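You operate a simulated robot arm through the tools that you are given. There is no shell and no other tool. Be economical: measure what you need, move in short steps, check, and stop when the job is done.

You run a simulated two-armed robot. Do the job below in one go: nothing can be reset, and whatever is moved stays where it is left.

## Task
Take the cap off the orange jar and lay it down on the top of the issue table.

It is judged by the outcome, as a careful person would: the job done as asked, and still so three seconds after it is handed in. It fails if anything else is knocked over, pushed out of place, dropped, spilled or broken. Lids that push on must go on centred and level and be pressed home; caps that screw on are set level and turned clockwise until they are tight.

## Robot
Two 7-joint arms with two-finger grippers on one trunk, on a base that drives. Base frame: it is fixed to the floor where the robot stands at the start and does not move with it; the origin is under the middle of the robot, x ahead of it, y to its left, z up; the surface under the hand at the start is at about z = 85. Readings come in cm, degrees, newtons and seconds.
The left shoulder is at the start at [7.8, 15.1, 96.3], the right one opposite. With the tool pointing down near the work surface each hand reaches from about 10 to 78 cm from the robot's upright axis, wherever it stands, measured 20 degrees to its own side. Payload 2.54 kg a hand.
The tool frame of a hand sits at the grasp point between the pads (the TCP): z along the fingers, y along the line on which they close. The tips reach 3 cm beyond it. The gripper opens to 11.6 cm. The gripper's body begins 9.5 cm behind the TCP.
Orientation is told as [roll, pitch, yaw] about the base's x, y, z axes, in that order, counted from this pose: with the fingers straight down and closing along the base's y, the tool's x points along the base's -x, its y along +y and its z along -z.

## Interface
- The arms move only by the tool jog_arm. It takes "left_rows", "right_rows" or both (then of equal length, played together; a hand with none holds still); each is a list of rows, each an object of numbers (a shift or turn left out is 0, a gripper value left out holds the last): "dx", "dy", "dz": the shift along the tool's x, y, z in cm; "ax", "ay", "az": the turn, a rotation vector about the tool's x, y, z in degrees. In form: [{"dx": .., "dy": .., "dz": .., "ax": .., "ay": .., "az": ..}, ...]. A call has 1 to 10 rows; each row is the pose to reach, as a shift and turn from the pose commanded when the call began, along the tool's axes at that moment. "left_claw" and "right_claw" are, for a hand that has rows, the gripper command, from -1 (shut) to 1 (fully open), values between in proportion, set as the call begins (left out, the last holds). Rows are played at 5 a second. More than 5 cm and 8.6 degrees between two rows, or a gripper value outside its range, and nothing of the call is played. A pose out of reach is approached as far as the arm can. The call stops where the force on the tool passes 40 N (or 10 N more than at its start, if that is more) or the arm is blocked; 0.2 s more then pass. Each finger travels about 7.2 cm/s and halts on what it meets, pressing with about 38 N; the grip force reading is that of the motor and also rises with nothing between the fingers. The clock runs only during rows and for 0.2 s after the last one: add rows that repeat a pose to give the fingers time. The reply holds the time, the measured pose of the TCP, the force on the tool along the base axes, the opening and the grip force, in the units named above and with some noise, with the torque about the TCP (base axes, N m) and any sound that the robot's microphone picked up.
- Cameras (640 x 400 px; columns grow to the right, rows downward): "scene" is now at [15.9, -2.69, 111.6]; the picture's right is [-0.30, -0.95, 0.00], its down [-0.22, 0.07, -0.97] and it looks along [0.93, -0.29, -0.23] (base axes); focal length 252 px, centre (320, 200). "left" rides on the left gripper at [6.9, 1.5, -12.2] in its tool frame; the picture's right is [-0.22, 0.98, 0.00], its down [-0.83, -0.18, -0.53] and it looks along [-0.52, -0.12, 0.85] (tool axes); focal length 251 px, centre (320, 200). "right" rides on the right gripper at [6.9, -1.5, -12.2] in its tool frame; the picture's right is [0.22, 0.98, 0.00], its down [-0.83, 0.18, -0.53] and it looks along [-0.52, 0.12, 0.85] (tool axes); focal length 251 px, centre (320, 200). There is no depth. A picture from a camera that has moved, and an enlarged one, comes with that camera's place and axes in the base frame and with its lens.
- camera(camera): a new picture of that camera. No time passes.
- move_column(by): slides the trunk up (or, below 0, down) by that many cm; the arms and the scene camera ride with it, the base frame stays. It gives what a move gives, with no picture.
- drive_base(legs): drives the robot by 1 to 6 legs, each [ahead, left, turn to the left] in cm, cm and degrees, along the robot's own axes; the way and the turn of a leg run together, so that a leg with both is an arc; at most 150 cm and 180 degrees a leg. The arms and the cameras ride along, it lands a little off, and it stops where it bumps. It gives what a move gives.
- aim_head(pan, tilt): turns the head with the scene camera to pan (to the left, within 80 degrees either way) and tilt (down, from -29 to 69), counted from straight ahead of the robot. It gives what a move gives.
- enlarge(camera, box): a new picture of the part [left, top, right, bottom] of that camera's present view, enlarged. No time passes.
- finish_job(): hands the job in; it is judged then, once.

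Work in short steps. Places have to be worked out from the pictures, the camera data and where the tool is seen: move nearer, look again, correct. Check each grasp and each placing, and mend what went wrong. You have 120 turns and 108 pictures in all, those below and enlarged ones among them. Open the grippers and draw the arms clear of the work before you hand the job in, unless the task says otherwise; then end with one line.

The tools are called after "Request:" by a JSON object that holds its "op" and its "data". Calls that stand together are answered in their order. jog_arm: Moves the arms, as the interface text tells. Its arguments: {"type":"object","properties":{"left_rows":{"type":"array"},"left_claw":{"type":"number"},"right_rows":{"type":"array"},"right_claw":{"type":"number"}},"required":[]} The other tools are called the same way: move_column (by) slides the trunk up or down; drive_base (legs) drives the base; aim_head (pan, tilt) turns the head that bears the scene camera; camera (camera) takes a picture; enlarge (camera, box) takes an enlarged picture of a part of a camera's view; finish_job () hands the job in.

At the start:

```text
t: 0.0
left_tcp_pos: [57.85, 15.32, 112.91]
left_tool_rot: [0.0, 0.1, 0.1]
left_force: [-0.3, 0.7, -0.3]
left_wrist_torque: [0.01, 0.01, -0.03]
left_opening: 11.61
left_gripper_force: 0.1
right_tcp_pos: [40.84, -25.48, 110.9]
right_tool_rot: [-0.1, 0.1, -0.1]
right_force: [0.3, -0.1, -0.3]
right_wrist_torque: [-0.01, -0.03, 0.03]
right_opening: 11.62
right_gripper_force: 0.1
trunk travel left (down, up): [-20.0, 8.9]
robot x, y, heading: [-0.39, -0.15, 0.3]
head pan, tilt: [-17.3, 13.3]
```

scene: 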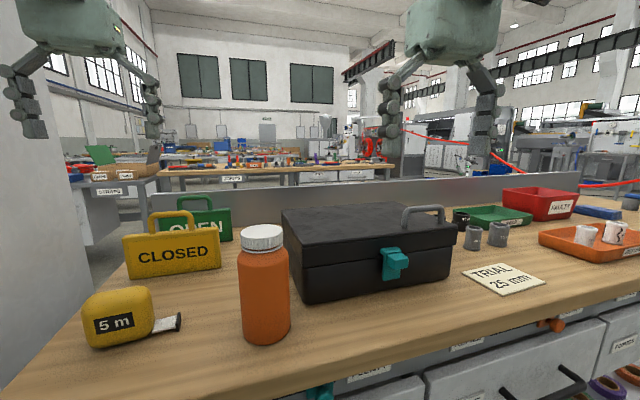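
right: 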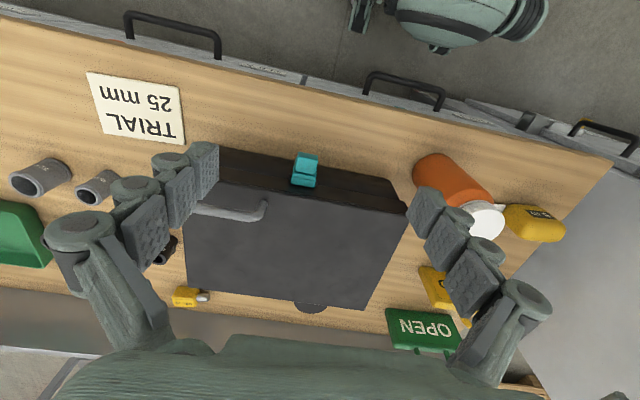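
left: 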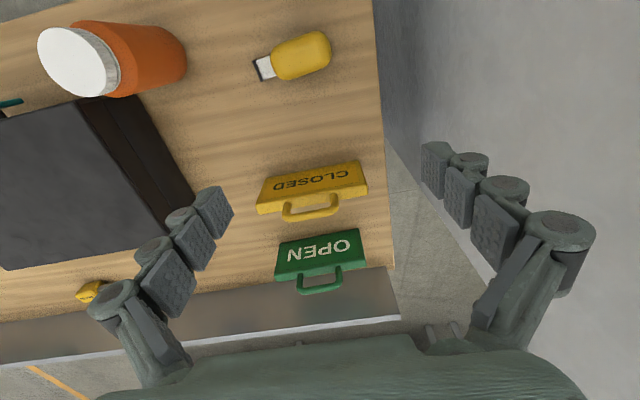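

The jar seems to stand near [49, -5], about 14 cm tall with a white cap. I'll look at it closer before planning.

Request:
{"op": "enlarge", "data": {"camera": "scene", "box": [200, 200, 340, 360]}}

Request:
{"op": "enlarge", "data": {"camera": "left", "box": [0, 0, 240, 150]}}

```text
2.50 times, centred on (270, 280) of scene
camera zoom: at [15.9, -2.69, 111.6], right [-0.3, -0.95, 0.0], down [-0.22, 0.07, -0.97], along [0.93, -0.29, -0.23], focal length 629 px, centre (445, 0)
```

zoom: 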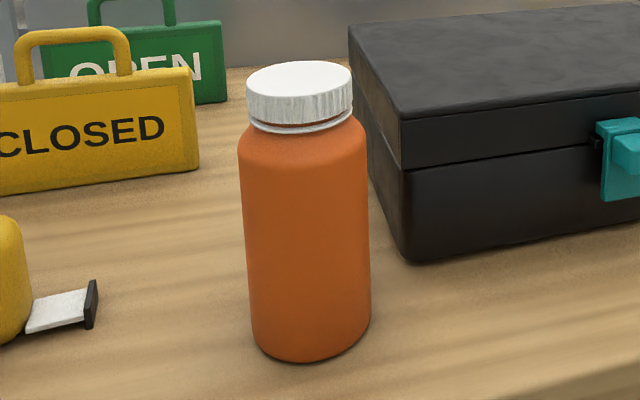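

```text
2.67 times, centred on (120, 75) of left
camera zoom: at [51.02, 16.8, 125.15], right [0.21, 0.98, 0.0], down [0.83, -0.18, 0.53], along [0.52, -0.11, -0.85], focal length 670 px, centre (853, 533)
```

zoom: 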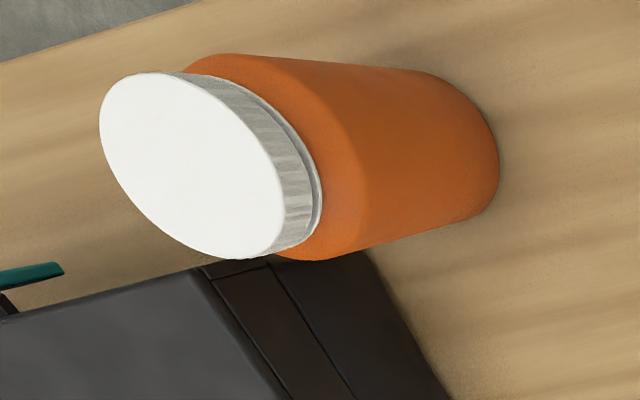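

Two views agree: cap top near [47.8, -4.8, 100], cap about 5.5 cm wide, body about 7 cm wide; it looks like a screw cap. The left hand will hold the body from the front (tilted 30° below level) while the right unscrews. First I tilt the left hand, drawing it back.

Request:
{"op": "jog_arm", "data": {"left_rows": [{"dx": 2.5, "dy": -0.4, "dz": 1, "ay": -7.5}, {"dx": 5, "dy": -0.8, "dz": 2, "ay": -15}, {"dx": 7.5, "dy": -1.2, "dz": 3, "ay": -22.5}, {"dx": 10, "dy": -1.6, "dz": 4, "ay": -30}, {"dx": 12.5, "dy": -2, "dz": 5, "ay": -37.5}, {"dx": 14.5, "dy": -2.4, "dz": 6, "ay": -45}, {"dx": 16.5, "dy": -2.8, "dz": 7, "ay": -52.5}, {"dx": 18.5, "dy": -3.3, "dz": 8, "ay": -60}, {"dx": 18.5, "dy": -3.3, "dz": 8, "ay": -60}]}}

```text
t: 2.0
left_tcp_pos: [40.15, 12.68, 105.46]
left_tool_rot: [-4.3, -58.7, 6.1]
left_force: [0.1, -0.3, -0.1]
left_wrist_torque: [-0.02, -0.01, -0.01]
left_opening: 11.6
left_gripper_force: 0.1
right_tcp_pos: [40.98, -25.52, 110.96]
right_tool_rot: [0.0, 0.0, -0.1]
right_force: [0.0, 0.0, 0.0]
right_wrist_torque: [0.01, -0.02, 0.02]
right_opening: 11.6
right_gripper_force: 0.0
trunk travel left (down, up): [-20.0, 8.9]
robot x, y, heading: [-0.0, -0.19, 0.0]
head pan, tilt: [-17.3, 13.3]
```

Nearly on pose. Now I yaw the left hand 25° to the right and bring it to the pre-grasp in front of the jar.

Request:
{"op": "jog_arm", "data": {"left_rows": [{"dx": 1.9, "dy": -2.9, "dz": 0.25, "ax": 5.4, "az": 3.1}, {"dx": 3.75, "dy": -5.75, "dz": 0.5, "ax": 10.8, "az": 6.25}, {"dx": 5.6, "dy": -8.6, "dz": 0.75, "ax": 16.2, "az": 9.4}, {"dx": 7.5, "dy": -11.5, "dz": 1.03, "ax": 21.65, "az": 12.5}, {"dx": 7.5, "dy": -11.5, "dz": 1.03, "ax": 21.65, "az": 12.5}, {"dx": 7.5, "dy": -11.5, "dz": 1.03, "ax": 21.65, "az": 12.5}]}}

Request:
{"op": "camera", "data": {"camera": "left"}}

Request:
{"op": "camera", "data": {"camera": "scene"}}

```text
t: 3.0
left_tcp_pos: [42.65, 0.66, 105.66]
left_tool_rot: [-13.7, -60.2, -3.2]
left_force: [0.3, -0.7, 0.8]
left_wrist_torque: [0.01, 0.02, 0.0]
left_opening: 11.6
left_gripper_force: 0.0
left hand out of reach, approached as far as the arm can: row 1, 2, 3, 4, 5
right_tcp_pos: [40.58, -24.75, 111.13]
right_tool_rot: [-0.1, -0.3, 0.5]
right_force: [0.3, 0.4, 0.5]
right_wrist_torque: [-0.03, -0.01, 0.03]
right_opening: 11.6
right_gripper_force: 0.0
trunk travel left (down, up): [-20.0, 8.9]
robot x, y, heading: [-0.23, 0.32, 0.5]
head pan, tilt: [-17.3, 13.3]
stopped in row 5 (left hand): the arm was blocked; the commanded pose is now the measured one
```

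```text
102 pictures are left
camera left: at [29.57, 5.75, 105.43], right [0.36, 0.93, 0.07], down [-0.08, -0.04, 1.0], along [0.93, -0.37, 0.06], focal length 251 px, centre (320, 200)
```

left: 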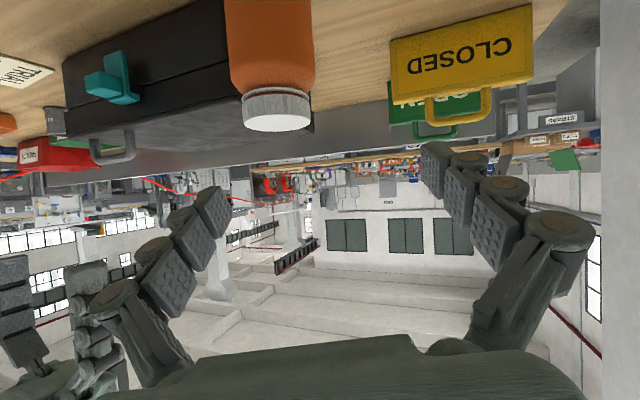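

```text
101 pictures are left
camera scene: at [13.5, -5.63, 111.44], right [-0.66, -0.75, 0.0], down [-0.19, 0.17, -0.97], along [0.73, -0.63, -0.25], focal length 252 px, centre (320, 200)
```

scene: 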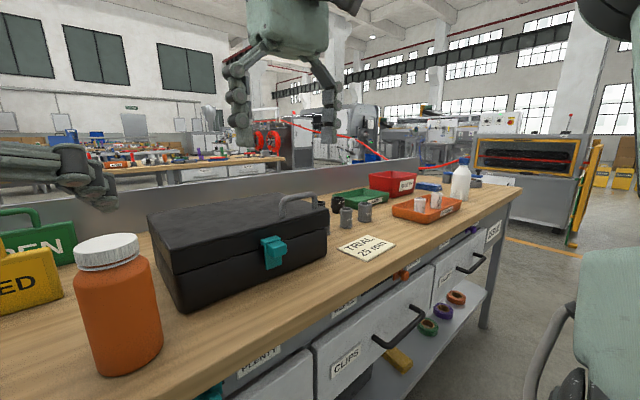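

The left arm jammed against the head (the scene view swung). I ease the left hand back to the left first, then I'll back the base off for more room.

Request:
{"op": "jog_arm", "data": {"left_rows": [{"dy": 3}, {"dy": 6}, {"dy": 9}, {"dy": 9}]}}

Request:
{"op": "camera", "data": {"camera": "scene"}}

```text
t: 4.0
left_tcp_pos: [45.37, 8.33, 104.1]
left_tool_rot: [-12.7, -59.4, -5.0]
left_force: [0.1, -0.4, 0.7]
left_wrist_torque: [0.0, -0.01, 0.03]
left_opening: 11.61
left_gripper_force: 0.1
right_tcp_pos: [41.03, -25.18, 110.95]
right_tool_rot: [0.0, 0.0, 0.3]
right_force: [0.2, 0.1, -0.1]
right_wrist_torque: [-0.01, -0.01, -0.03]
right_opening: 11.61
right_gripper_force: 0.1
trunk travel left (down, up): [-20.0, 8.9]
robot x, y, heading: [-0.35, 0.42, 0.2]
head pan, tilt: [-17.3, 13.3]
```

```text
100 pictures are left
camera scene: at [15.87, -2.48, 111.58], right [-0.29, -0.96, 0.0], down [-0.22, 0.07, -0.97], along [0.93, -0.28, -0.23], focal length 252 px, centre (320, 200)
```

scene: 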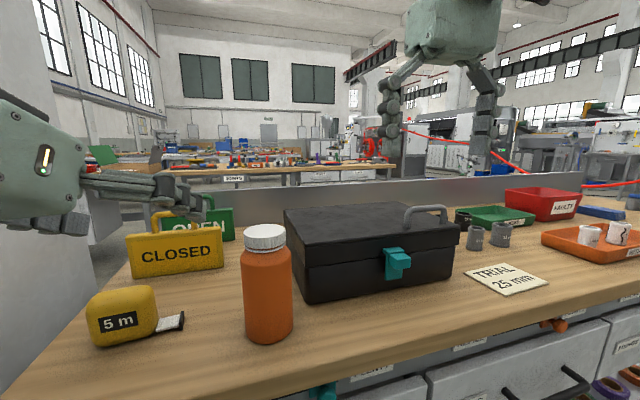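

The head sprang back and nothing has moved. I back the base off 22 cm and check.

Request:
{"op": "drive_base", "data": {"legs": [[-22, 0, 0]]}}

Request:
{"op": "aim_head", "data": {"pan": -5, "tilt": 22}}

Request:
{"op": "camera", "data": {"camera": "scene"}}

```text
t: 5.7
left_tcp_pos: [23.52, 8.33, 104.04]
left_tool_rot: [-12.8, -59.5, -4.8]
left_force: [0.5, -0.4, -1.6]
left_wrist_torque: [0.01, 0.01, 0.02]
left_opening: 11.58
left_gripper_force: 0.1
right_tcp_pos: [19.2, -25.11, 110.95]
right_tool_rot: [0.1, -0.1, 0.3]
right_force: [-0.6, -0.6, 1.0]
right_wrist_torque: [0.05, 0.0, 0.0]
right_opening: 11.58
right_gripper_force: 0.0
trunk travel left (down, up): [-20.0, 8.9]
robot x, y, heading: [-21.46, 0.13, 0.5]
head pan, tilt: [-17.3, 13.3]
```

```text
t: 6.5
left_tcp_pos: [23.66, 8.34, 103.92]
left_tool_rot: [-12.8, -59.4, -4.8]
left_force: [0.0, 1.2, 1.2]
left_wrist_torque: [0.0, 0.0, 0.0]
left_opening: 11.61
left_gripper_force: 0.1
right_tcp_pos: [19.32, -25.25, 110.95]
right_tool_rot: [0.1, -0.1, 0.4]
right_force: [-0.1, -1.2, -0.2]
right_wrist_torque: [0.01, -0.04, 0.0]
right_opening: 11.61
right_gripper_force: 0.1
trunk travel left (down, up): [-20.0, 8.9]
robot x, y, heading: [-21.92, -0.1, 0.6]
head pan, tilt: [-5.0, 22.0]
```

```text
99 pictures are left
camera scene: at [-5.55, -0.62, 110.18], right [-0.08, -1.0, 0.0], down [-0.37, 0.03, -0.93], along [0.92, -0.08, -0.37], focal length 252 px, centre (320, 200)
```

scene: 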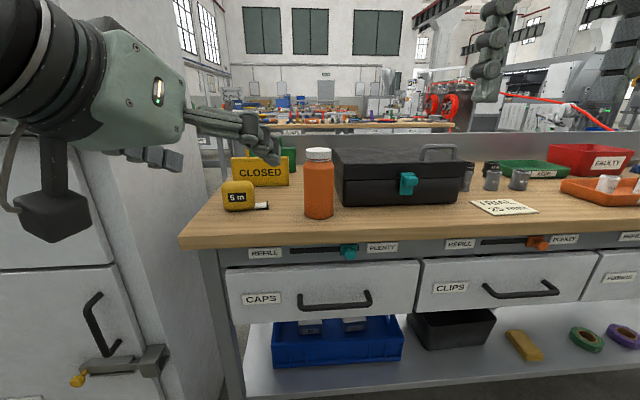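

The jar still reads at [47.6, -4.8], cap top at z≈100. Left tool approach is already about 20° yawed and 30° down; I level its closing axis and move to a pre-grasp 14 cm short of the jar.

Request:
{"op": "jog_arm", "data": {"left_rows": [{"dx": -0.3, "dy": -0.9, "dz": 3.2, "az": 1.5}, {"dx": -0.6, "dy": -1.8, "dz": 6.4, "az": 3}, {"dx": -1, "dy": -2.7, "dz": 9.6, "az": 4.5}, {"dx": -1.3, "dy": -3.6, "dz": 12.8, "az": 6}, {"dx": -1.6, "dy": -4.5, "dz": 15.9, "az": 7.5}, {"dx": -1.6, "dy": -4.5, "dz": 15.9, "az": 7.5}]}}

Request:
{"op": "camera", "data": {"camera": "left"}}

Request:
{"op": "camera", "data": {"camera": "scene"}}

```text
t: 7.8
left_tcp_pos: [36.22, -0.62, 98.21]
left_tool_rot: [0.0, -60.3, -19.8]
left_force: [-1.2, -0.6, 0.3]
left_wrist_torque: [0.01, -0.01, -0.02]
left_opening: 11.59
left_gripper_force: 0.0
right_tcp_pos: [19.24, -25.24, 110.85]
right_tool_rot: [0.0, -0.1, 0.3]
right_force: [0.4, 0.6, 0.0]
right_wrist_torque: [0.02, 0.03, 0.05]
right_opening: 11.59
right_gripper_force: 0.0
trunk travel left (down, up): [-20.0, 8.9]
robot x, y, heading: [-21.65, -0.26, 0.6]
head pan, tilt: [-5.0, 22.0]
```

```text
98 pictures are left
camera left: at [23.66, 5.53, 98.21], right [0.43, 0.88, 0.19], down [-0.11, -0.15, 0.98], along [0.9, -0.44, 0.03], focal length 251 px, centre (320, 200)
```

left: 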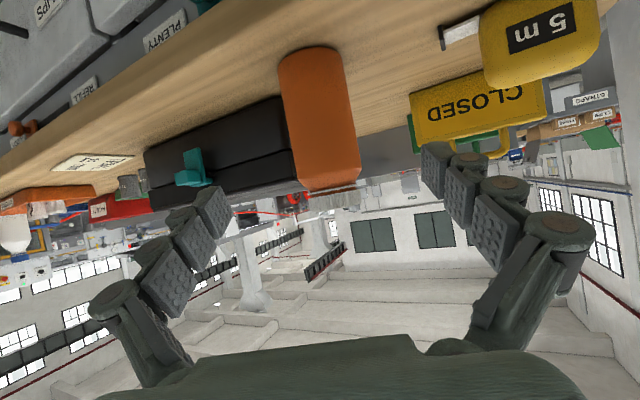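

```text
97 pictures are left
camera scene: at [-5.55, -0.61, 110.18], right [-0.08, -1.0, 0.0], down [-0.37, 0.03, -0.93], along [0.92, -0.07, -0.37], focal length 252 px, centre (320, 200)
```

scene: 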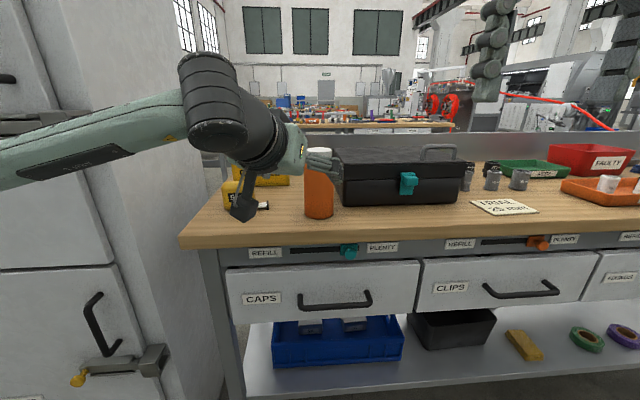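

Alignment to the jar axis is within a millimetre or so. I advance 14 cm along the tool with the gripper narrowed a little.

Request:
{"op": "jog_arm", "data": {"left_rows": [{"dz": 0}, {"dz": 3.5}, {"dz": 7}, {"dz": 10.5}, {"dz": 12.5}, {"dz": 14}, {"dz": 14}], "left_claw": 0.75}}

Request:
{"op": "camera", "data": {"camera": "left"}}

Request:
{"op": "enlarge", "data": {"camera": "scene", "box": [220, 120, 420, 245]}}

```text
t: 9.4
left_tcp_pos: [47.63, -4.66, 91.09]
left_tool_rot: [0.2, -60.3, -19.8]
left_force: [0.0, 0.1, 0.2]
left_wrist_torque: [-0.02, 0.0, 0.0]
left_opening: 10.16
left_gripper_force: 0.1
right_tcp_pos: [19.45, -25.15, 110.96]
right_tool_rot: [0.0, 0.0, 0.3]
right_force: [0.3, 0.4, 0.0]
right_wrist_torque: [-0.02, -0.04, 0.01]
right_opening: 11.58
right_gripper_force: 0.0
trunk travel left (down, up): [-20.0, 8.9]
robot x, y, heading: [-22.03, 0.48, 0.6]
head pan, tilt: [-5.0, 22.0]
```

```text
96 pictures are left
camera left: at [35.02, 1.41, 91.21], right [0.43, 0.88, 0.19], down [-0.11, -0.15, 0.98], along [0.9, -0.44, 0.03], focal length 251 px, centre (320, 200)
```

left: 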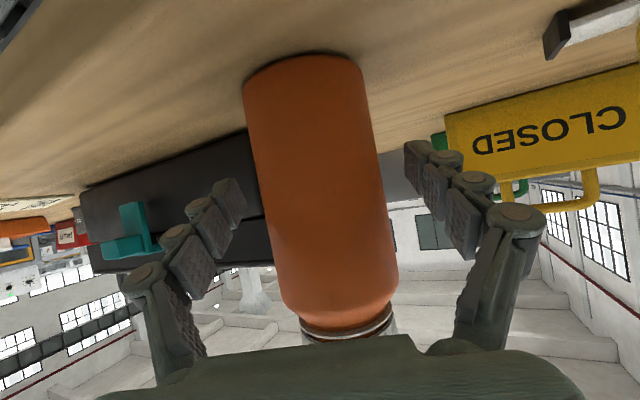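

```text
3.20 times, centred on (320, 182) of scene
camera zoom: at [-5.55, -0.61, 110.18], right [-0.08, -1.0, 0.0], down [-0.37, 0.03, -0.93], along [0.92, -0.07, -0.37], focal length 805 px, centre (320, 256)
```

zoom: 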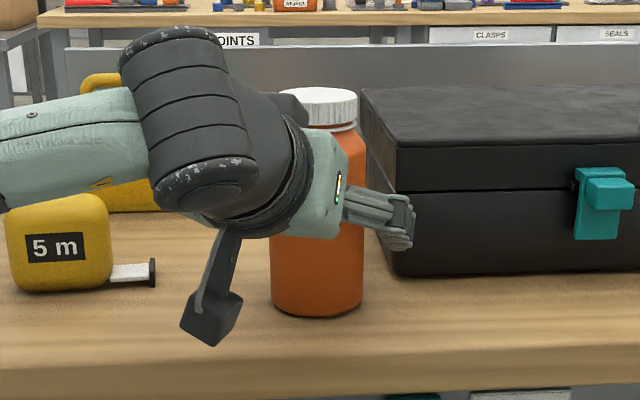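

The jar sits centred between the pads. I close the left gripper on it.

Request:
{"op": "jog_arm", "data": {"left_rows": [{"dz": 0}, {"dz": 0}, {"dz": 0}, {"dz": 0}], "left_claw": -1}}

Request:
{"op": "camera", "data": {"camera": "left"}}

Request:
{"op": "camera", "data": {"camera": "right"}}

```text
t: 10.4
left_tcp_pos: [47.55, -4.77, 91.12]
left_tool_rot: [0.1, -60.3, -19.7]
left_force: [0.2, 1.1, 1.1]
left_wrist_torque: [0.11, -0.03, 0.03]
left_opening: 6.59
left_gripper_force: 38.0
right_tcp_pos: [19.24, -25.19, 110.92]
right_tool_rot: [-0.2, -0.1, 0.3]
right_force: [-0.2, -1.1, -0.2]
right_wrist_torque: [-0.01, 0.01, -0.01]
right_opening: 11.58
right_gripper_force: 0.1
trunk travel left (down, up): [-20.0, 8.9]
robot x, y, heading: [-21.49, -0.13, 0.3]
head pan, tilt: [-5.0, 22.0]
```

```text
94 pictures are left
camera left: at [35.01, 1.44, 91.23], right [0.43, 0.88, 0.19], down [-0.11, -0.15, 0.98], along [0.9, -0.44, 0.03], focal length 251 px, centre (320, 200)
```

left: 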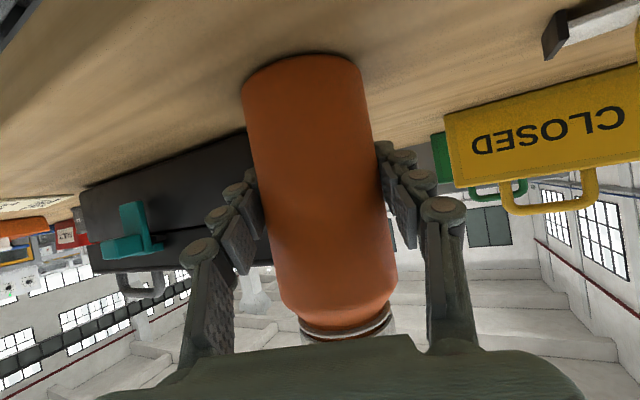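

```text
93 pictures are left
camera right: at [12.49, -26.71, 123.23], right [-0.22, 0.98, 0.0], down [0.82, 0.19, 0.53], along [0.52, 0.12, -0.85], focal length 251 px, centre (320, 200)
```

right: 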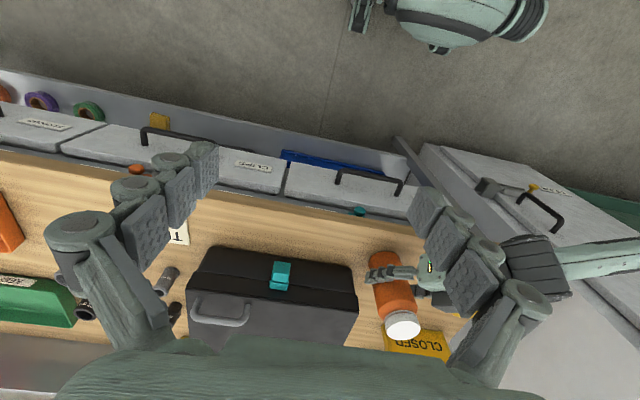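

Left grip is firm at 6.6 cm. Now I bring the right hand above the cap, pre-turned clockwise 40° to leave room for unscrewing.

Request:
{"op": "jog_arm", "data": {"right_rows": [{"dx": -3.5, "dy": 2.5, "dz": -1.2, "az": 5}, {"dx": -7, "dy": 5, "dz": -2, "az": 10}, {"dx": -10.5, "dy": 7.5, "dz": -2.5, "az": 15}, {"dx": -14, "dy": 10, "dz": -2.5, "az": 20}, {"dx": -17.5, "dy": 12.5, "dz": -2.5, "az": 25}, {"dx": -21, "dy": 15, "dz": -2.5, "az": 30}, {"dx": -24.5, "dy": 17.5, "dz": -2.5, "az": 35}, {"dx": -28.3, "dy": 20.4, "dz": -2.5, "az": 40}, {"dx": -28.3, "dy": 20.4, "dz": -2.5, "az": 40}]}}

Request:
{"op": "camera", "data": {"camera": "right"}}

Request:
{"op": "camera", "data": {"camera": "scene"}}

```text
t: 12.4
left_tcp_pos: [47.57, -4.74, 91.19]
left_tool_rot: [0.1, -60.4, -19.7]
left_force: [0.5, -1.0, 0.4]
left_wrist_torque: [0.16, -0.06, -0.03]
left_opening: 6.6
left_gripper_force: 38.2
right_tcp_pos: [33.09, -18.25, 106.35]
right_tool_rot: [0.1, -0.1, -39.6]
right_force: [0.2, -0.4, -0.2]
right_wrist_torque: [0.0, 0.0, -0.02]
right_opening: 11.57
right_gripper_force: 0.0
right hand out of reach, approached as far as the arm can: row 3, 4, 5, 6, 7, 8, 9
trunk travel left (down, up): [-20.0, 8.9]
robot x, y, heading: [-21.53, -0.15, 0.6]
head pan, tilt: [-5.0, 22.0]
```

```text
92 pictures are left
camera right: at [26.97, -15.12, 118.64], right [0.46, 0.89, 0.0], down [0.75, -0.39, 0.54], along [0.48, -0.24, -0.84], focal length 251 px, centre (320, 200)
```

right: 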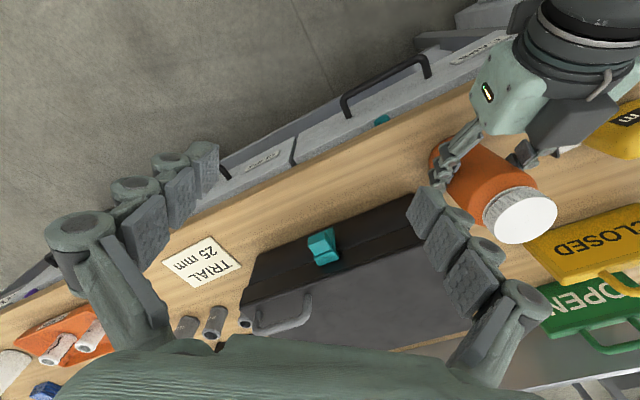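

```text
91 pictures are left
camera scene: at [-5.55, -0.62, 110.18], right [-0.08, -1.0, 0.0], down [-0.37, 0.03, -0.93], along [0.92, -0.07, -0.37], focal length 252 px, centre (320, 200)
```

scene: 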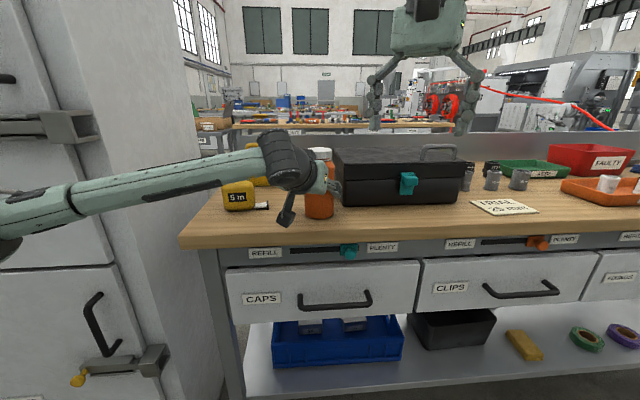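

The right hand can't reach that far this high up. I'll release the jar, draw the left hand back and aside, then raise the trunk and drive closer before regrasping.

Request:
{"op": "jog_arm", "data": {"left_rows": [{"dz": 0}, {"dz": 0}, {"dz": 0}], "left_claw": 0.9}}

Request:
{"op": "jog_arm", "data": {"left_rows": [{"dz": -3.5}, {"dz": -7}, {"dz": -10.5}, {"dz": -14}, {"dz": -14, "dy": 4}, {"dz": -14, "dy": 8}, {"dz": -14, "dy": 8}]}}

Request:
{"op": "move_column", "data": {"by": 8.5}}

Request:
{"op": "camera", "data": {"camera": "scene"}}

```text
t: 13.2
left_tcp_pos: [47.65, -4.58, 91.08]
left_tool_rot: [0.1, -60.3, -19.7]
left_force: [-0.4, -0.2, 0.0]
left_wrist_torque: [0.03, 0.0, -0.01]
left_opening: 10.99
left_gripper_force: 0.1
right_tcp_pos: [33.26, -18.32, 106.38]
right_tool_rot: [0.0, -0.1, -39.7]
right_force: [0.6, 0.2, -0.3]
right_wrist_torque: [0.0, -0.01, 0.01]
right_opening: 11.61
right_gripper_force: 0.0
trunk travel left (down, up): [-20.0, 8.9]
robot x, y, heading: [-21.59, -0.2, 0.4]
head pan, tilt: [-5.0, 22.0]
```

```text
t: 14.8
left_tcp_pos: [38.73, 6.65, 98.04]
left_tool_rot: [0.2, -60.3, -19.7]
left_force: [0.8, -0.5, 0.0]
left_wrist_torque: [0.03, -0.04, 0.04]
left_opening: 11.01
left_gripper_force: 0.0
right_tcp_pos: [33.05, -18.4, 106.33]
right_tool_rot: [0.1, 0.0, -39.8]
right_force: [0.1, -0.4, 0.2]
right_wrist_torque: [-0.01, -0.01, 0.02]
right_opening: 11.61
right_gripper_force: 0.0
trunk travel left (down, up): [-20.0, 8.9]
robot x, y, heading: [-21.64, 0.26, 0.2]
head pan, tilt: [-5.0, 22.0]
```

```text
t: 16.1
left_tcp_pos: [38.86, 6.7, 106.6]
left_tool_rot: [0.2, -60.2, -19.6]
left_force: [-0.4, -0.1, -0.1]
left_wrist_torque: [0.01, -0.01, -0.01]
left_opening: 11.01
left_gripper_force: 0.2
right_tcp_pos: [33.19, -18.38, 114.83]
right_tool_rot: [0.1, 0.0, -39.7]
right_force: [-0.9, -0.1, 0.5]
right_wrist_torque: [0.0, -0.02, 0.03]
right_opening: 11.6
right_gripper_force: 0.0
trunk travel left (down, up): [-28.5, 0.4]
robot x, y, heading: [-21.98, 0.14, 0.3]
head pan, tilt: [-5.0, 22.0]
```

```text
90 pictures are left
camera scene: at [-5.52, -0.61, 118.66], right [-0.08, -1.0, 0.0], down [-0.37, 0.03, -0.93], along [0.92, -0.07, -0.37], focal length 252 px, centre (320, 200)
```

scene: 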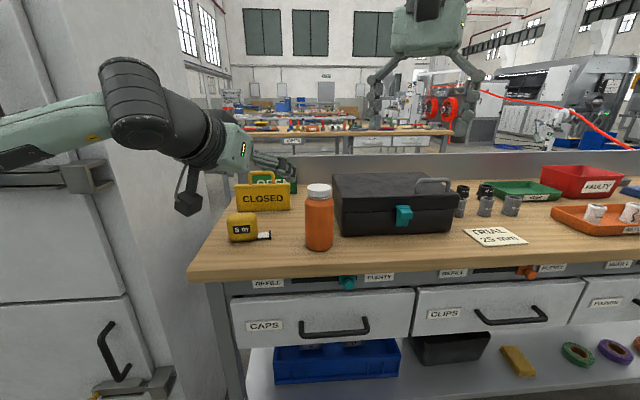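

Jar stands undisturbed. I drive 10 cm forward.

Request:
{"op": "drive_base", "data": {"legs": [[10, 0, 0]]}}

Request:
{"op": "jog_arm", "data": {"right_rows": [{"dx": -1, "dy": 0}, {"dx": -1, "dy": 0}]}}

Request:
{"op": "camera", "data": {"camera": "scene"}}

Request:
{"op": "camera", "data": {"camera": "left"}}

```text
t: 17.2
left_tcp_pos: [48.68, 6.72, 106.47]
left_tool_rot: [0.0, -60.2, -19.8]
left_force: [0.3, -0.3, -0.6]
left_wrist_torque: [0.04, 0.0, -0.04]
left_opening: 11.04
left_gripper_force: 0.1
right_tcp_pos: [43.23, -18.31, 114.8]
right_tool_rot: [0.1, -0.1, -39.7]
right_force: [0.4, -0.3, 0.2]
right_wrist_torque: [-0.03, 0.04, -0.01]
right_opening: 11.6
right_gripper_force: 0.0
trunk travel left (down, up): [-28.5, 0.4]
robot x, y, heading: [-11.69, 0.27, 0.3]
head pan, tilt: [-5.0, 22.0]
```

```text
t: 17.8
left_tcp_pos: [48.58, 6.84, 106.46]
left_tool_rot: [0.1, -60.3, -19.7]
left_force: [-0.4, -1.2, -0.4]
left_wrist_torque: [0.01, -0.02, 0.02]
left_opening: 11.01
left_gripper_force: 0.1
right_tcp_pos: [43.74, -19.02, 114.87]
right_tool_rot: [0.2, -0.1, -39.7]
right_force: [0.2, 0.2, 0.8]
right_wrist_torque: [-0.03, 0.02, 0.0]
right_opening: 11.58
right_gripper_force: 0.2
trunk travel left (down, up): [-28.5, 0.4]
robot x, y, heading: [-11.68, 0.19, 0.3]
head pan, tilt: [-5.0, 22.0]
```

```text
89 pictures are left
camera scene: at [4.37, -0.54, 118.68], right [-0.08, -1.0, 0.0], down [-0.37, 0.03, -0.93], along [0.92, -0.07, -0.37], focal length 252 px, centre (320, 200)
```

scene: 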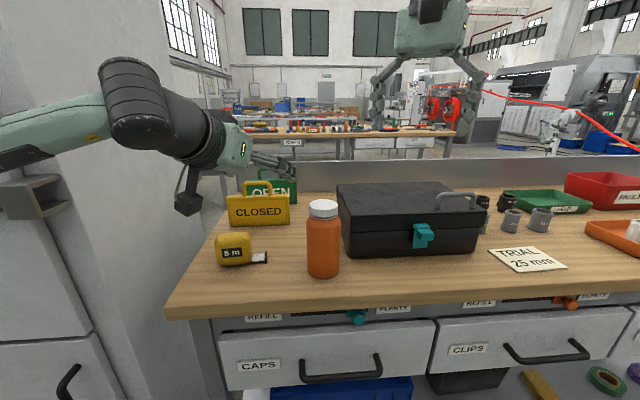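

```text
88 pictures are left
camera left: at [36.0, 12.94, 106.62], right [0.43, 0.88, 0.19], down [-0.11, -0.15, 0.98], along [0.9, -0.44, 0.03], focal length 251 px, centre (320, 200)
```

left: 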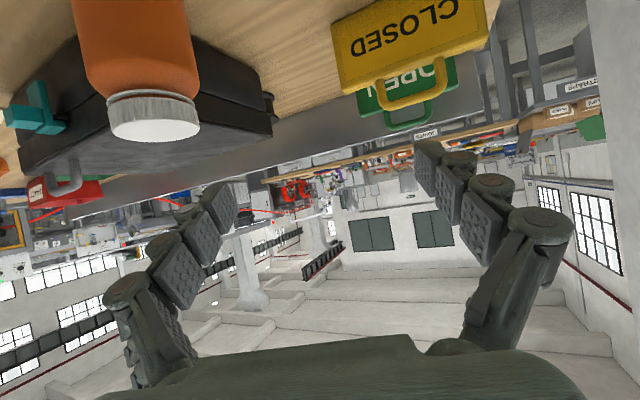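

The jar still reads at about [47.8, -4.6]. I bring the left hand back to its pre-grasp, retreating first, then down.

Request:
{"op": "jog_arm", "data": {"left_rows": [{"dx": 2.3, "dy": -1.7, "dz": -4.1}, {"dx": 4.67, "dy": -3.39, "dz": -8.17}, {"dx": 7.1, "dy": -6.0, "dz": -5.7}, {"dx": 9.5, "dy": -8.6, "dz": -3.2}, {"dx": 11.94, "dy": -11.29, "dz": -0.74}, {"dx": 11.94, "dy": -11.29, "dz": -0.74}]}}

Request:
{"op": "camera", "data": {"camera": "left"}}

Request:
{"op": "camera", "data": {"camera": "scene"}}

```text
t: 19.2
left_tcp_pos: [38.77, -1.59, 96.39]
left_tool_rot: [0.0, -60.3, -19.7]
left_force: [0.0, 0.7, 0.6]
left_wrist_torque: [0.0, 0.01, -0.02]
left_opening: 11.0
left_gripper_force: 0.1
right_tcp_pos: [43.67, -18.87, 114.84]
right_tool_rot: [0.2, -0.1, -39.7]
right_force: [-1.0, 0.1, 0.1]
right_wrist_torque: [0.01, 0.02, 0.0]
right_opening: 11.59
right_gripper_force: 0.0
trunk travel left (down, up): [-28.5, 0.4]
robot x, y, heading: [-11.8, 0.63, 0.5]
head pan, tilt: [-5.0, 22.0]
```

```text
87 pictures are left
camera left: at [26.19, 4.41, 96.54], right [0.43, 0.88, 0.19], down [-0.11, -0.15, 0.98], along [0.9, -0.44, 0.03], focal length 251 px, centre (320, 200)
```

left: 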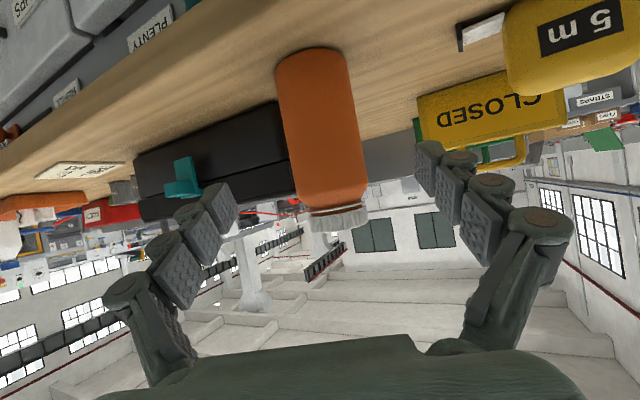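

```text
86 pictures are left
camera scene: at [4.37, -0.53, 118.68], right [-0.08, -1.0, 0.0], down [-0.37, 0.03, -0.93], along [0.92, -0.07, -0.37], focal length 252 px, centre (320, 200)
```

scene: 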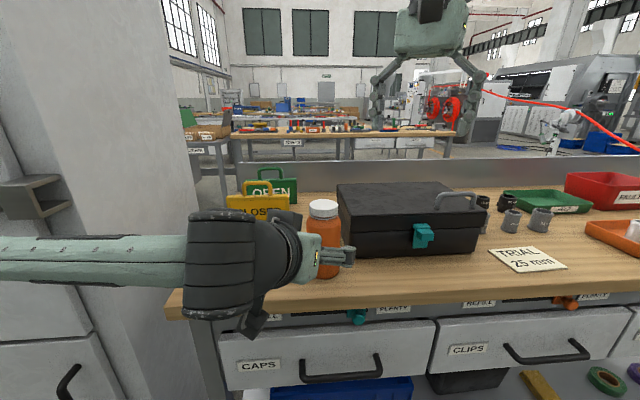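

Pre-grasp is good and the jar is centred as before. I advance 11 cm with the opening trimmed, then close.

Request:
{"op": "jog_arm", "data": {"left_rows": [{"dz": 0}, {"dz": 3}, {"dz": 6}, {"dz": 8.5}, {"dz": 10.8}, {"dz": 10.8}, {"dz": 10.8}], "left_claw": 0.75}}

Request:
{"op": "jog_arm", "data": {"left_rows": [{"dz": 0}, {"dz": 0}, {"dz": 0}, {"dz": 0}], "left_claw": -1}}

Request:
{"op": "camera", "data": {"camera": "left"}}

Request:
{"op": "camera", "data": {"camera": "scene"}}

```text
t: 20.8
left_tcp_pos: [47.49, -4.83, 91.18]
left_tool_rot: [0.1, -60.2, -19.7]
left_force: [0.2, 0.2, 0.6]
left_wrist_torque: [-0.02, 0.03, -0.03]
left_opening: 10.13
left_gripper_force: 0.1
right_tcp_pos: [43.64, -18.96, 114.68]
right_tool_rot: [0.2, -0.1, -39.7]
right_force: [0.4, 0.6, 0.4]
right_wrist_torque: [-0.03, 0.03, 0.0]
right_opening: 11.59
right_gripper_force: 0.0
trunk travel left (down, up): [-28.5, 0.4]
robot x, y, heading: [-11.95, -0.12, 0.1]
head pan, tilt: [-5.0, 22.0]
```

```text
t: 21.8
left_tcp_pos: [47.52, -4.76, 91.07]
left_tool_rot: [0.2, -60.3, -19.7]
left_force: [0.1, 1.0, 1.7]
left_wrist_torque: [0.17, -0.04, 0.04]
left_opening: 6.61
left_gripper_force: 37.7
right_tcp_pos: [43.71, -19.13, 114.82]
right_tool_rot: [0.2, 0.0, -39.7]
right_force: [-0.1, 0.7, 0.3]
right_wrist_torque: [0.03, -0.03, 0.02]
right_opening: 11.6
right_gripper_force: 0.1
trunk travel left (down, up): [-28.5, 0.4]
robot x, y, heading: [-11.55, 0.21, 0.2]
head pan, tilt: [-5.0, 22.0]
```

```text
85 pictures are left
camera left: at [34.87, 1.38, 91.21], right [0.43, 0.88, 0.19], down [-0.11, -0.15, 0.98], along [0.9, -0.44, 0.03], focal length 251 px, centre (320, 200)
```

left: 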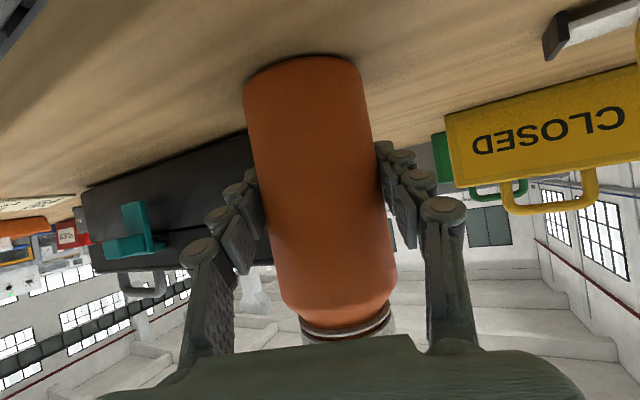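

```text
84 pictures are left
camera scene: at [4.38, -0.54, 118.68], right [-0.08, -1.0, 0.0], down [-0.37, 0.03, -0.93], along [0.92, -0.07, -0.37], focal length 252 px, centre (320, 200)
```

scene: 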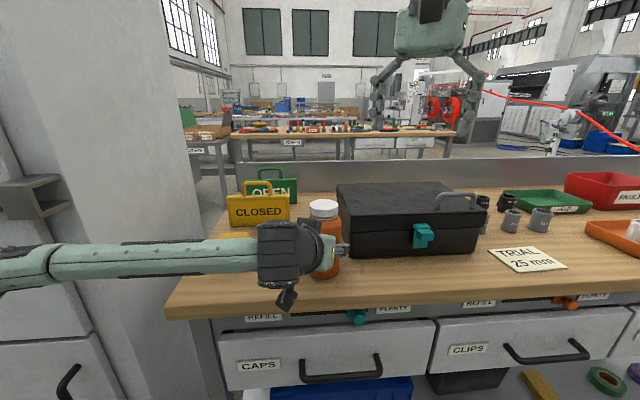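

Jar held firmly again. Now the right hand moves above the cap at z≈109.

Request:
{"op": "jog_arm", "data": {"right_rows": [{"dx": 1.5, "dy": 3.4, "dz": 1.4}, {"dx": 3, "dy": 6.8, "dz": 2.9}, {"dx": 4.5, "dy": 10.2, "dz": 4.3}, {"dx": 6.06, "dy": 13.55, "dz": 5.8}, {"dx": 6.06, "dy": 13.55, "dz": 5.8}, {"dx": 6.06, "dy": 13.55, "dz": 5.8}]}}

Request:
{"op": "camera", "data": {"camera": "right"}}

Request:
{"op": "camera", "data": {"camera": "scene"}}

```text
t: 23.2
left_tcp_pos: [47.47, -4.76, 91.25]
left_tool_rot: [0.1, -60.2, -19.7]
left_force: [-0.2, 0.0, 1.0]
left_wrist_torque: [0.07, -0.05, -0.01]
left_opening: 6.61
left_gripper_force: 37.9
right_tcp_pos: [42.29, -14.24, 109.45]
right_tool_rot: [0.2, -0.2, -39.7]
right_force: [-0.7, 0.9, 0.3]
right_wrist_torque: [0.02, 0.0, 0.02]
right_opening: 11.59
right_gripper_force: 0.1
right hand out of reach, approached as far as the arm can: row 1, 2, 3, 4, 5, 6
trunk travel left (down, up): [-28.5, 0.4]
robot x, y, heading: [-12.01, 0.1, 0.3]
head pan, tilt: [-5.0, 22.0]
```

```text
83 pictures are left
camera right: at [36.1, -10.98, 121.78], right [0.46, 0.89, 0.0], down [0.75, -0.39, 0.54], along [0.48, -0.24, -0.84], focal length 251 px, centre (320, 200)
```

right: 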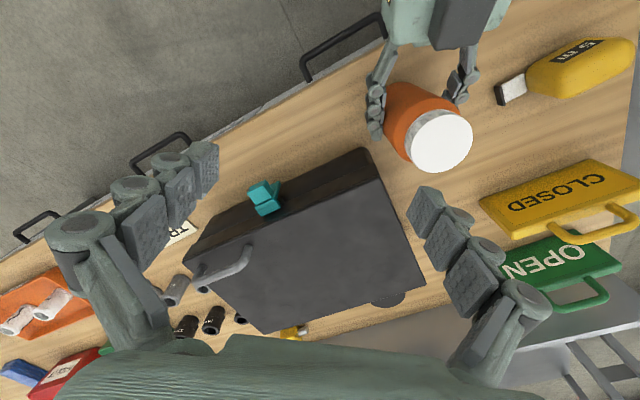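

```text
82 pictures are left
camera scene: at [4.37, -0.55, 118.68], right [-0.08, -1.0, 0.0], down [-0.37, 0.03, -0.93], along [0.92, -0.07, -0.37], focal length 252 px, centre (320, 200)
```

scene: 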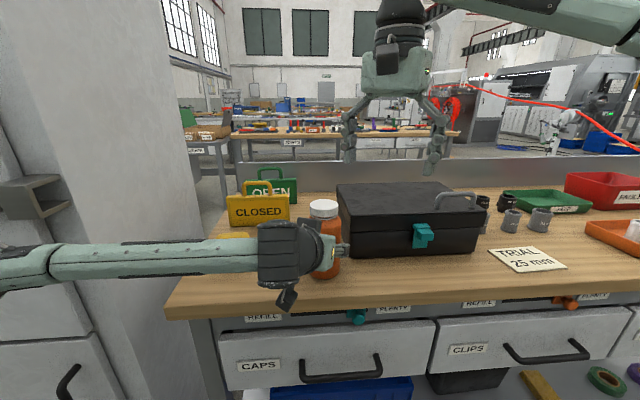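

The first row was already unreachable, so the limit is likely the wrist yaw, not distance. I turn the right hand back to yaw≈0, then try the move.

Request:
{"op": "jog_arm", "data": {"right_rows": [{"az": -8}, {"az": -16}, {"az": -24}, {"az": -32}, {"az": -40}, {"az": -40}]}}

Request:
{"op": "jog_arm", "data": {"right_rows": [{"dx": -1.8, "dy": 3.1}, {"dx": -3.6, "dy": 6.2}, {"dx": -5.4, "dy": 9.5}, {"dx": -5.4, "dy": 9.5}, {"dx": -5.4, "dy": 9.5}]}}

Request:
{"op": "camera", "data": {"camera": "right"}}

```text
t: 24.6
left_tcp_pos: [47.58, -4.7, 91.17]
left_tool_rot: [0.1, -60.2, -19.8]
left_force: [0.5, -0.1, 0.2]
left_wrist_torque: [0.11, -0.07, -0.02]
left_opening: 6.59
left_gripper_force: 37.7
right_tcp_pos: [42.12, -14.44, 109.46]
right_tool_rot: [0.1, -0.1, 0.4]
right_force: [-0.3, 0.4, 0.0]
right_wrist_torque: [0.01, 0.0, -0.04]
right_opening: 11.62
right_gripper_force: 0.0
trunk travel left (down, up): [-28.5, 0.4]
robot x, y, heading: [-11.88, 0.16, 0.2]
head pan, tilt: [-5.0, 22.0]
```

```text
t: 25.8
left_tcp_pos: [47.51, -4.81, 91.18]
left_tool_rot: [0.1, -60.3, -19.7]
left_force: [1.6, 0.4, 1.0]
left_wrist_torque: [0.13, -0.18, -0.02]
left_opening: 6.57
left_gripper_force: 38.0
right_tcp_pos: [42.09, -14.06, 109.6]
right_tool_rot: [0.1, -0.1, 0.3]
right_force: [-0.6, 0.8, 0.2]
right_wrist_torque: [0.01, 0.03, 0.0]
right_opening: 11.57
right_gripper_force: 0.0
right hand out of reach, approached as far as the arm can: row 1, 2, 3, 4, 5
trunk travel left (down, up): [-28.5, 0.4]
robot x, y, heading: [-11.57, 0.15, 0.3]
head pan, tilt: [-5.0, 22.0]
```

```text
81 pictures are left
camera right: at [35.38, -15.71, 121.74], right [-0.22, 0.98, 0.0], down [0.82, 0.19, 0.54], along [0.52, 0.12, -0.84], focal length 251 px, centre (320, 200)
```

right: 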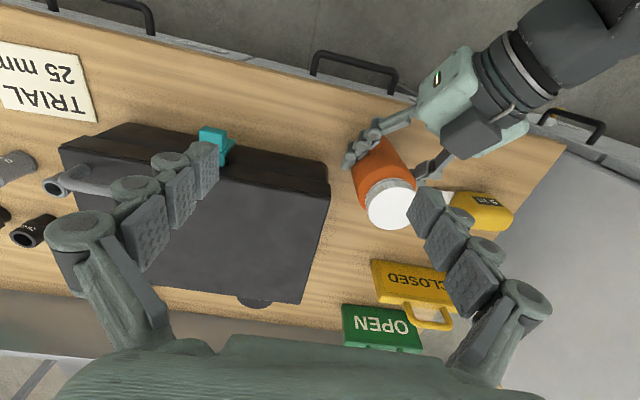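

Still stuck, so I probe which direction is limited: first forward, then sideways, then down.

Request:
{"op": "jog_arm", "data": {"right_rows": [{"dx": -3}, {"dx": -3}]}}

Request:
{"op": "jog_arm", "data": {"right_rows": [{"dy": 3}, {"dy": 3}]}}

Request:
{"op": "jog_arm", "data": {"right_rows": [{"dx": 4, "dy": 3}, {"dx": 4, "dy": 4}]}}

```text
t: 26.4
left_tcp_pos: [47.41, -4.81, 91.11]
left_tool_rot: [0.2, -60.2, -19.6]
left_force: [0.4, 0.4, 2.8]
left_wrist_torque: [0.2, -0.1, 0.02]
left_opening: 6.6
left_gripper_force: 38.2
right_tcp_pos: [43.65, -15.43, 109.31]
right_tool_rot: [0.0, -0.1, 0.4]
right_force: [-0.2, 0.0, 0.1]
right_wrist_torque: [-0.01, -0.01, 0.01]
right_opening: 11.62
right_gripper_force: 0.1
right hand out of reach, approached as far as the arm can: row 1, 2
trunk travel left (down, up): [-28.5, 0.4]
robot x, y, heading: [-12.04, -0.14, 0.2]
head pan, tilt: [-5.0, 22.0]
```

```text
t: 27.0
left_tcp_pos: [47.5, -4.72, 91.13]
left_tool_rot: [0.0, -60.3, -19.7]
left_force: [0.4, 0.3, 2.0]
left_wrist_torque: [0.2, -0.13, 0.03]
left_opening: 6.59
left_gripper_force: 38.6
right_tcp_pos: [42.62, -14.55, 109.22]
right_tool_rot: [0.0, -0.1, 0.3]
right_force: [0.5, -0.3, 0.5]
right_wrist_torque: [-0.01, -0.02, 0.01]
right_opening: 11.64
right_gripper_force: 0.0
right hand out of reach, approached as far as the arm can: row 1, 2
trunk travel left (down, up): [-28.5, 0.4]
robot x, y, heading: [-11.74, 0.06, 0.7]
head pan, tilt: [-5.0, 22.0]
```

```text
t: 27.6
left_tcp_pos: [47.48, -4.79, 91.22]
left_tool_rot: [0.1, -60.4, -19.7]
left_force: [-0.4, -1.4, 2.1]
left_wrist_torque: [0.12, -0.13, 0.03]
left_opening: 6.62
left_gripper_force: 38.7
right_tcp_pos: [38.58, -11.52, 109.23]
right_tool_rot: [0.1, -0.1, 0.3]
right_force: [0.5, -0.3, 0.5]
right_wrist_torque: [0.01, -0.02, -0.02]
right_opening: 11.6
right_gripper_force: 0.0
right hand out of reach, approached as far as the arm can: row 2
trunk travel left (down, up): [-28.5, 0.4]
robot x, y, heading: [-11.63, 0.01, 0.4]
head pan, tilt: [-5.0, 22.0]
```

The reach limit is a diagonal boundary on the inner front side, so I'll turn the robot left about 20°, putting the jar in front of the right arm. First release, retreat the left, and pull the right hand aside.

Request:
{"op": "jog_arm", "data": {"left_rows": [{"dz": 0}, {"dz": 0}, {"dz": 0}], "left_claw": 0.9}}

Request:
{"op": "jog_arm", "data": {"left_rows": [{"dz": -3.5}, {"dz": -7}, {"dz": -10.5}, {"dz": -13}, {"dz": -13}], "right_rows": [{"dy": -3}, {"dy": -6}, {"dy": -10}, {"dy": -14}, {"dy": -14}]}}

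Request:
{"op": "camera", "data": {"camera": "scene"}}

```text
t: 28.4
left_tcp_pos: [47.45, -4.87, 91.06]
left_tool_rot: [0.1, -60.3, -19.7]
left_force: [-0.4, -0.2, -0.1]
left_wrist_torque: [-0.01, 0.02, 0.02]
left_opening: 11.0
left_gripper_force: 0.0
right_tcp_pos: [38.57, -11.57, 109.22]
right_tool_rot: [0.1, -0.1, 0.3]
right_force: [-0.7, 0.2, -0.3]
right_wrist_torque: [0.0, -0.02, -0.06]
right_opening: 11.61
right_gripper_force: 0.1
trunk travel left (down, up): [-28.5, 0.4]
robot x, y, heading: [-11.6, 0.56, 0.6]
head pan, tilt: [-5.0, 22.0]
```

```text
t: 29.6
left_tcp_pos: [36.97, -1.01, 97.78]
left_tool_rot: [0.1, -60.3, -19.7]
left_force: [1.0, -0.1, 0.0]
left_wrist_torque: [0.02, 0.03, 0.01]
left_opening: 11.06
left_gripper_force: 0.0
right_tcp_pos: [38.54, -25.59, 109.34]
right_tool_rot: [0.0, -0.1, 0.5]
right_force: [-0.3, -0.1, 0.3]
right_wrist_torque: [0.0, 0.01, -0.03]
right_opening: 11.6
right_gripper_force: 0.0
trunk travel left (down, up): [-28.5, 0.4]
robot x, y, heading: [-11.94, 0.21, 0.6]
head pan, tilt: [-5.0, 22.0]
```

```text
80 pictures are left
camera scene: at [4.4, -0.53, 118.67], right [-0.08, -1.0, 0.0], down [-0.37, 0.03, -0.93], along [0.92, -0.07, -0.37], focal length 252 px, centre (320, 200)
```

scene: 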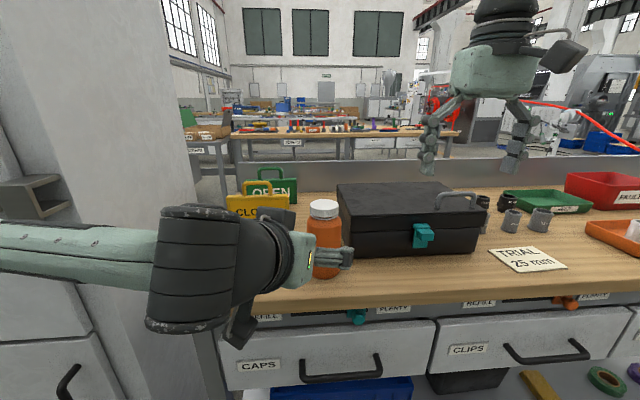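

Clear. I turn the robot 20° left in place.

Request:
{"op": "drive_base", "data": {"legs": [[0, 0, 20]]}}

Request:
{"op": "aim_head", "data": {"pan": -25, "tilt": 25}}

Request:
{"op": "camera", "data": {"camera": "scene"}}

Request:
{"op": "camera", "data": {"camera": "left"}}

```text
t: 31.1
left_tcp_pos: [34.3, 15.55, 97.59]
left_tool_rot: [0.2, -60.2, 0.1]
left_force: [-0.6, -0.3, 0.4]
left_wrist_torque: [0.0, 0.01, -0.02]
left_opening: 11.02
left_gripper_force: 0.1
right_tcp_pos: [44.2, -6.92, 109.32]
right_tool_rot: [0.0, -0.1, 20.1]
right_force: [0.2, 0.1, -0.5]
right_wrist_torque: [-0.03, 0.01, 0.0]
right_opening: 11.57
right_gripper_force: 0.0
trunk travel left (down, up): [-28.5, 0.4]
robot x, y, heading: [-12.19, -0.23, 20.0]
head pan, tilt: [-5.0, 22.0]
```

```text
t: 31.9
left_tcp_pos: [34.42, 15.44, 97.64]
left_tool_rot: [0.1, -60.2, 0.0]
left_force: [0.2, -0.7, 0.6]
left_wrist_torque: [-0.01, 0.01, -0.05]
left_opening: 11.03
left_gripper_force: 0.1
right_tcp_pos: [44.22, -6.92, 109.32]
right_tool_rot: [0.0, -0.1, 20.1]
right_force: [-0.4, -0.1, 0.9]
right_wrist_torque: [0.0, 0.0, 0.01]
right_opening: 11.6
right_gripper_force: 0.1
trunk travel left (down, up): [-28.5, 0.4]
robot x, y, heading: [-11.85, 0.01, 19.9]
head pan, tilt: [-25.0, 25.0]
```

```text
79 pictures are left
camera scene: at [3.9, 1.73, 118.19], right [-0.08, -1.0, 0.0], down [-0.42, 0.04, -0.91], along [0.9, -0.08, -0.42], focal length 252 px, centre (320, 200)
```

scene: 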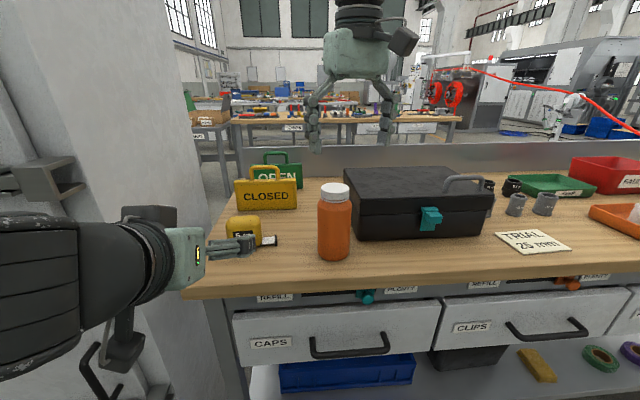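

```text
78 pictures are left
camera left: at [20.43, 17.04, 97.72], right [0.1, 0.98, 0.19], down [-0.05, -0.18, 0.98], along [0.99, -0.11, 0.03], focal length 251 px, centre (320, 200)
```

left: 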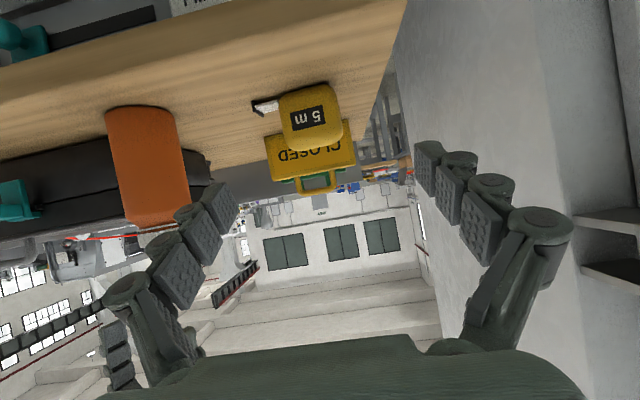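

Right hand now hovers near the cap. I bring the left hand back to its earlier pre-grasp (37, -1, 97.7, yaw -20).

Request:
{"op": "jog_arm", "data": {"left_rows": [{"dx": -0.26, "dy": -3.3, "dz": 0.45, "ax": 3.5, "az": 2}, {"dx": -0.52, "dy": -6.6, "dz": 0.9, "ax": 7, "az": 4}, {"dx": -0.77, "dy": -9.9, "dz": 1.36, "ax": 10.4, "az": 5.9}, {"dx": -1.03, "dy": -13.2, "dz": 1.8, "ax": 13.9, "az": 7.9}, {"dx": -1.29, "dy": -16.5, "dz": 2.26, "ax": 17.4, "az": 9.9}, {"dx": -1.29, "dy": -16.5, "dz": 2.26, "ax": 17.4, "az": 9.9}]}}

Request:
{"op": "camera", "data": {"camera": "left"}}

```text
t: 33.3
left_tcp_pos: [36.89, -0.88, 97.58]
left_tool_rot: [-0.1, -60.2, -19.9]
left_force: [-0.3, 0.3, -1.0]
left_wrist_torque: [0.0, -0.02, -0.01]
left_opening: 11.04
left_gripper_force: 0.1
right_tcp_pos: [44.21, -6.98, 109.35]
right_tool_rot: [0.0, 0.0, 20.2]
right_force: [-0.6, 0.8, 0.0]
right_wrist_torque: [-0.01, 0.03, 0.02]
right_opening: 11.59
right_gripper_force: 0.0
trunk travel left (down, up): [-28.5, 0.4]
robot x, y, heading: [-11.49, -0.24, 20.3]
head pan, tilt: [-25.0, 25.0]
```

```text
77 pictures are left
camera left: at [24.32, 5.33, 97.59], right [0.43, 0.88, 0.19], down [-0.11, -0.15, 0.98], along [0.89, -0.45, 0.03], focal length 251 px, centre (320, 200)
```

left: 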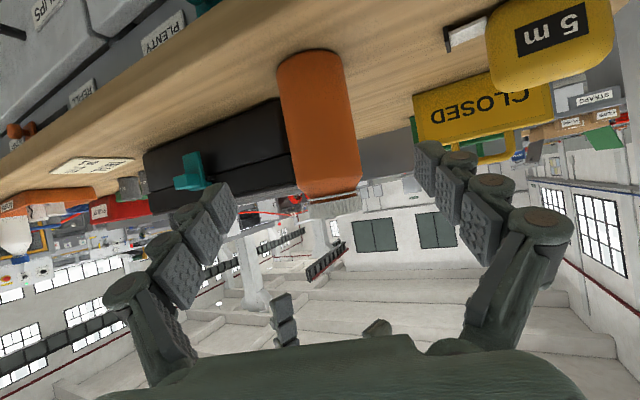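

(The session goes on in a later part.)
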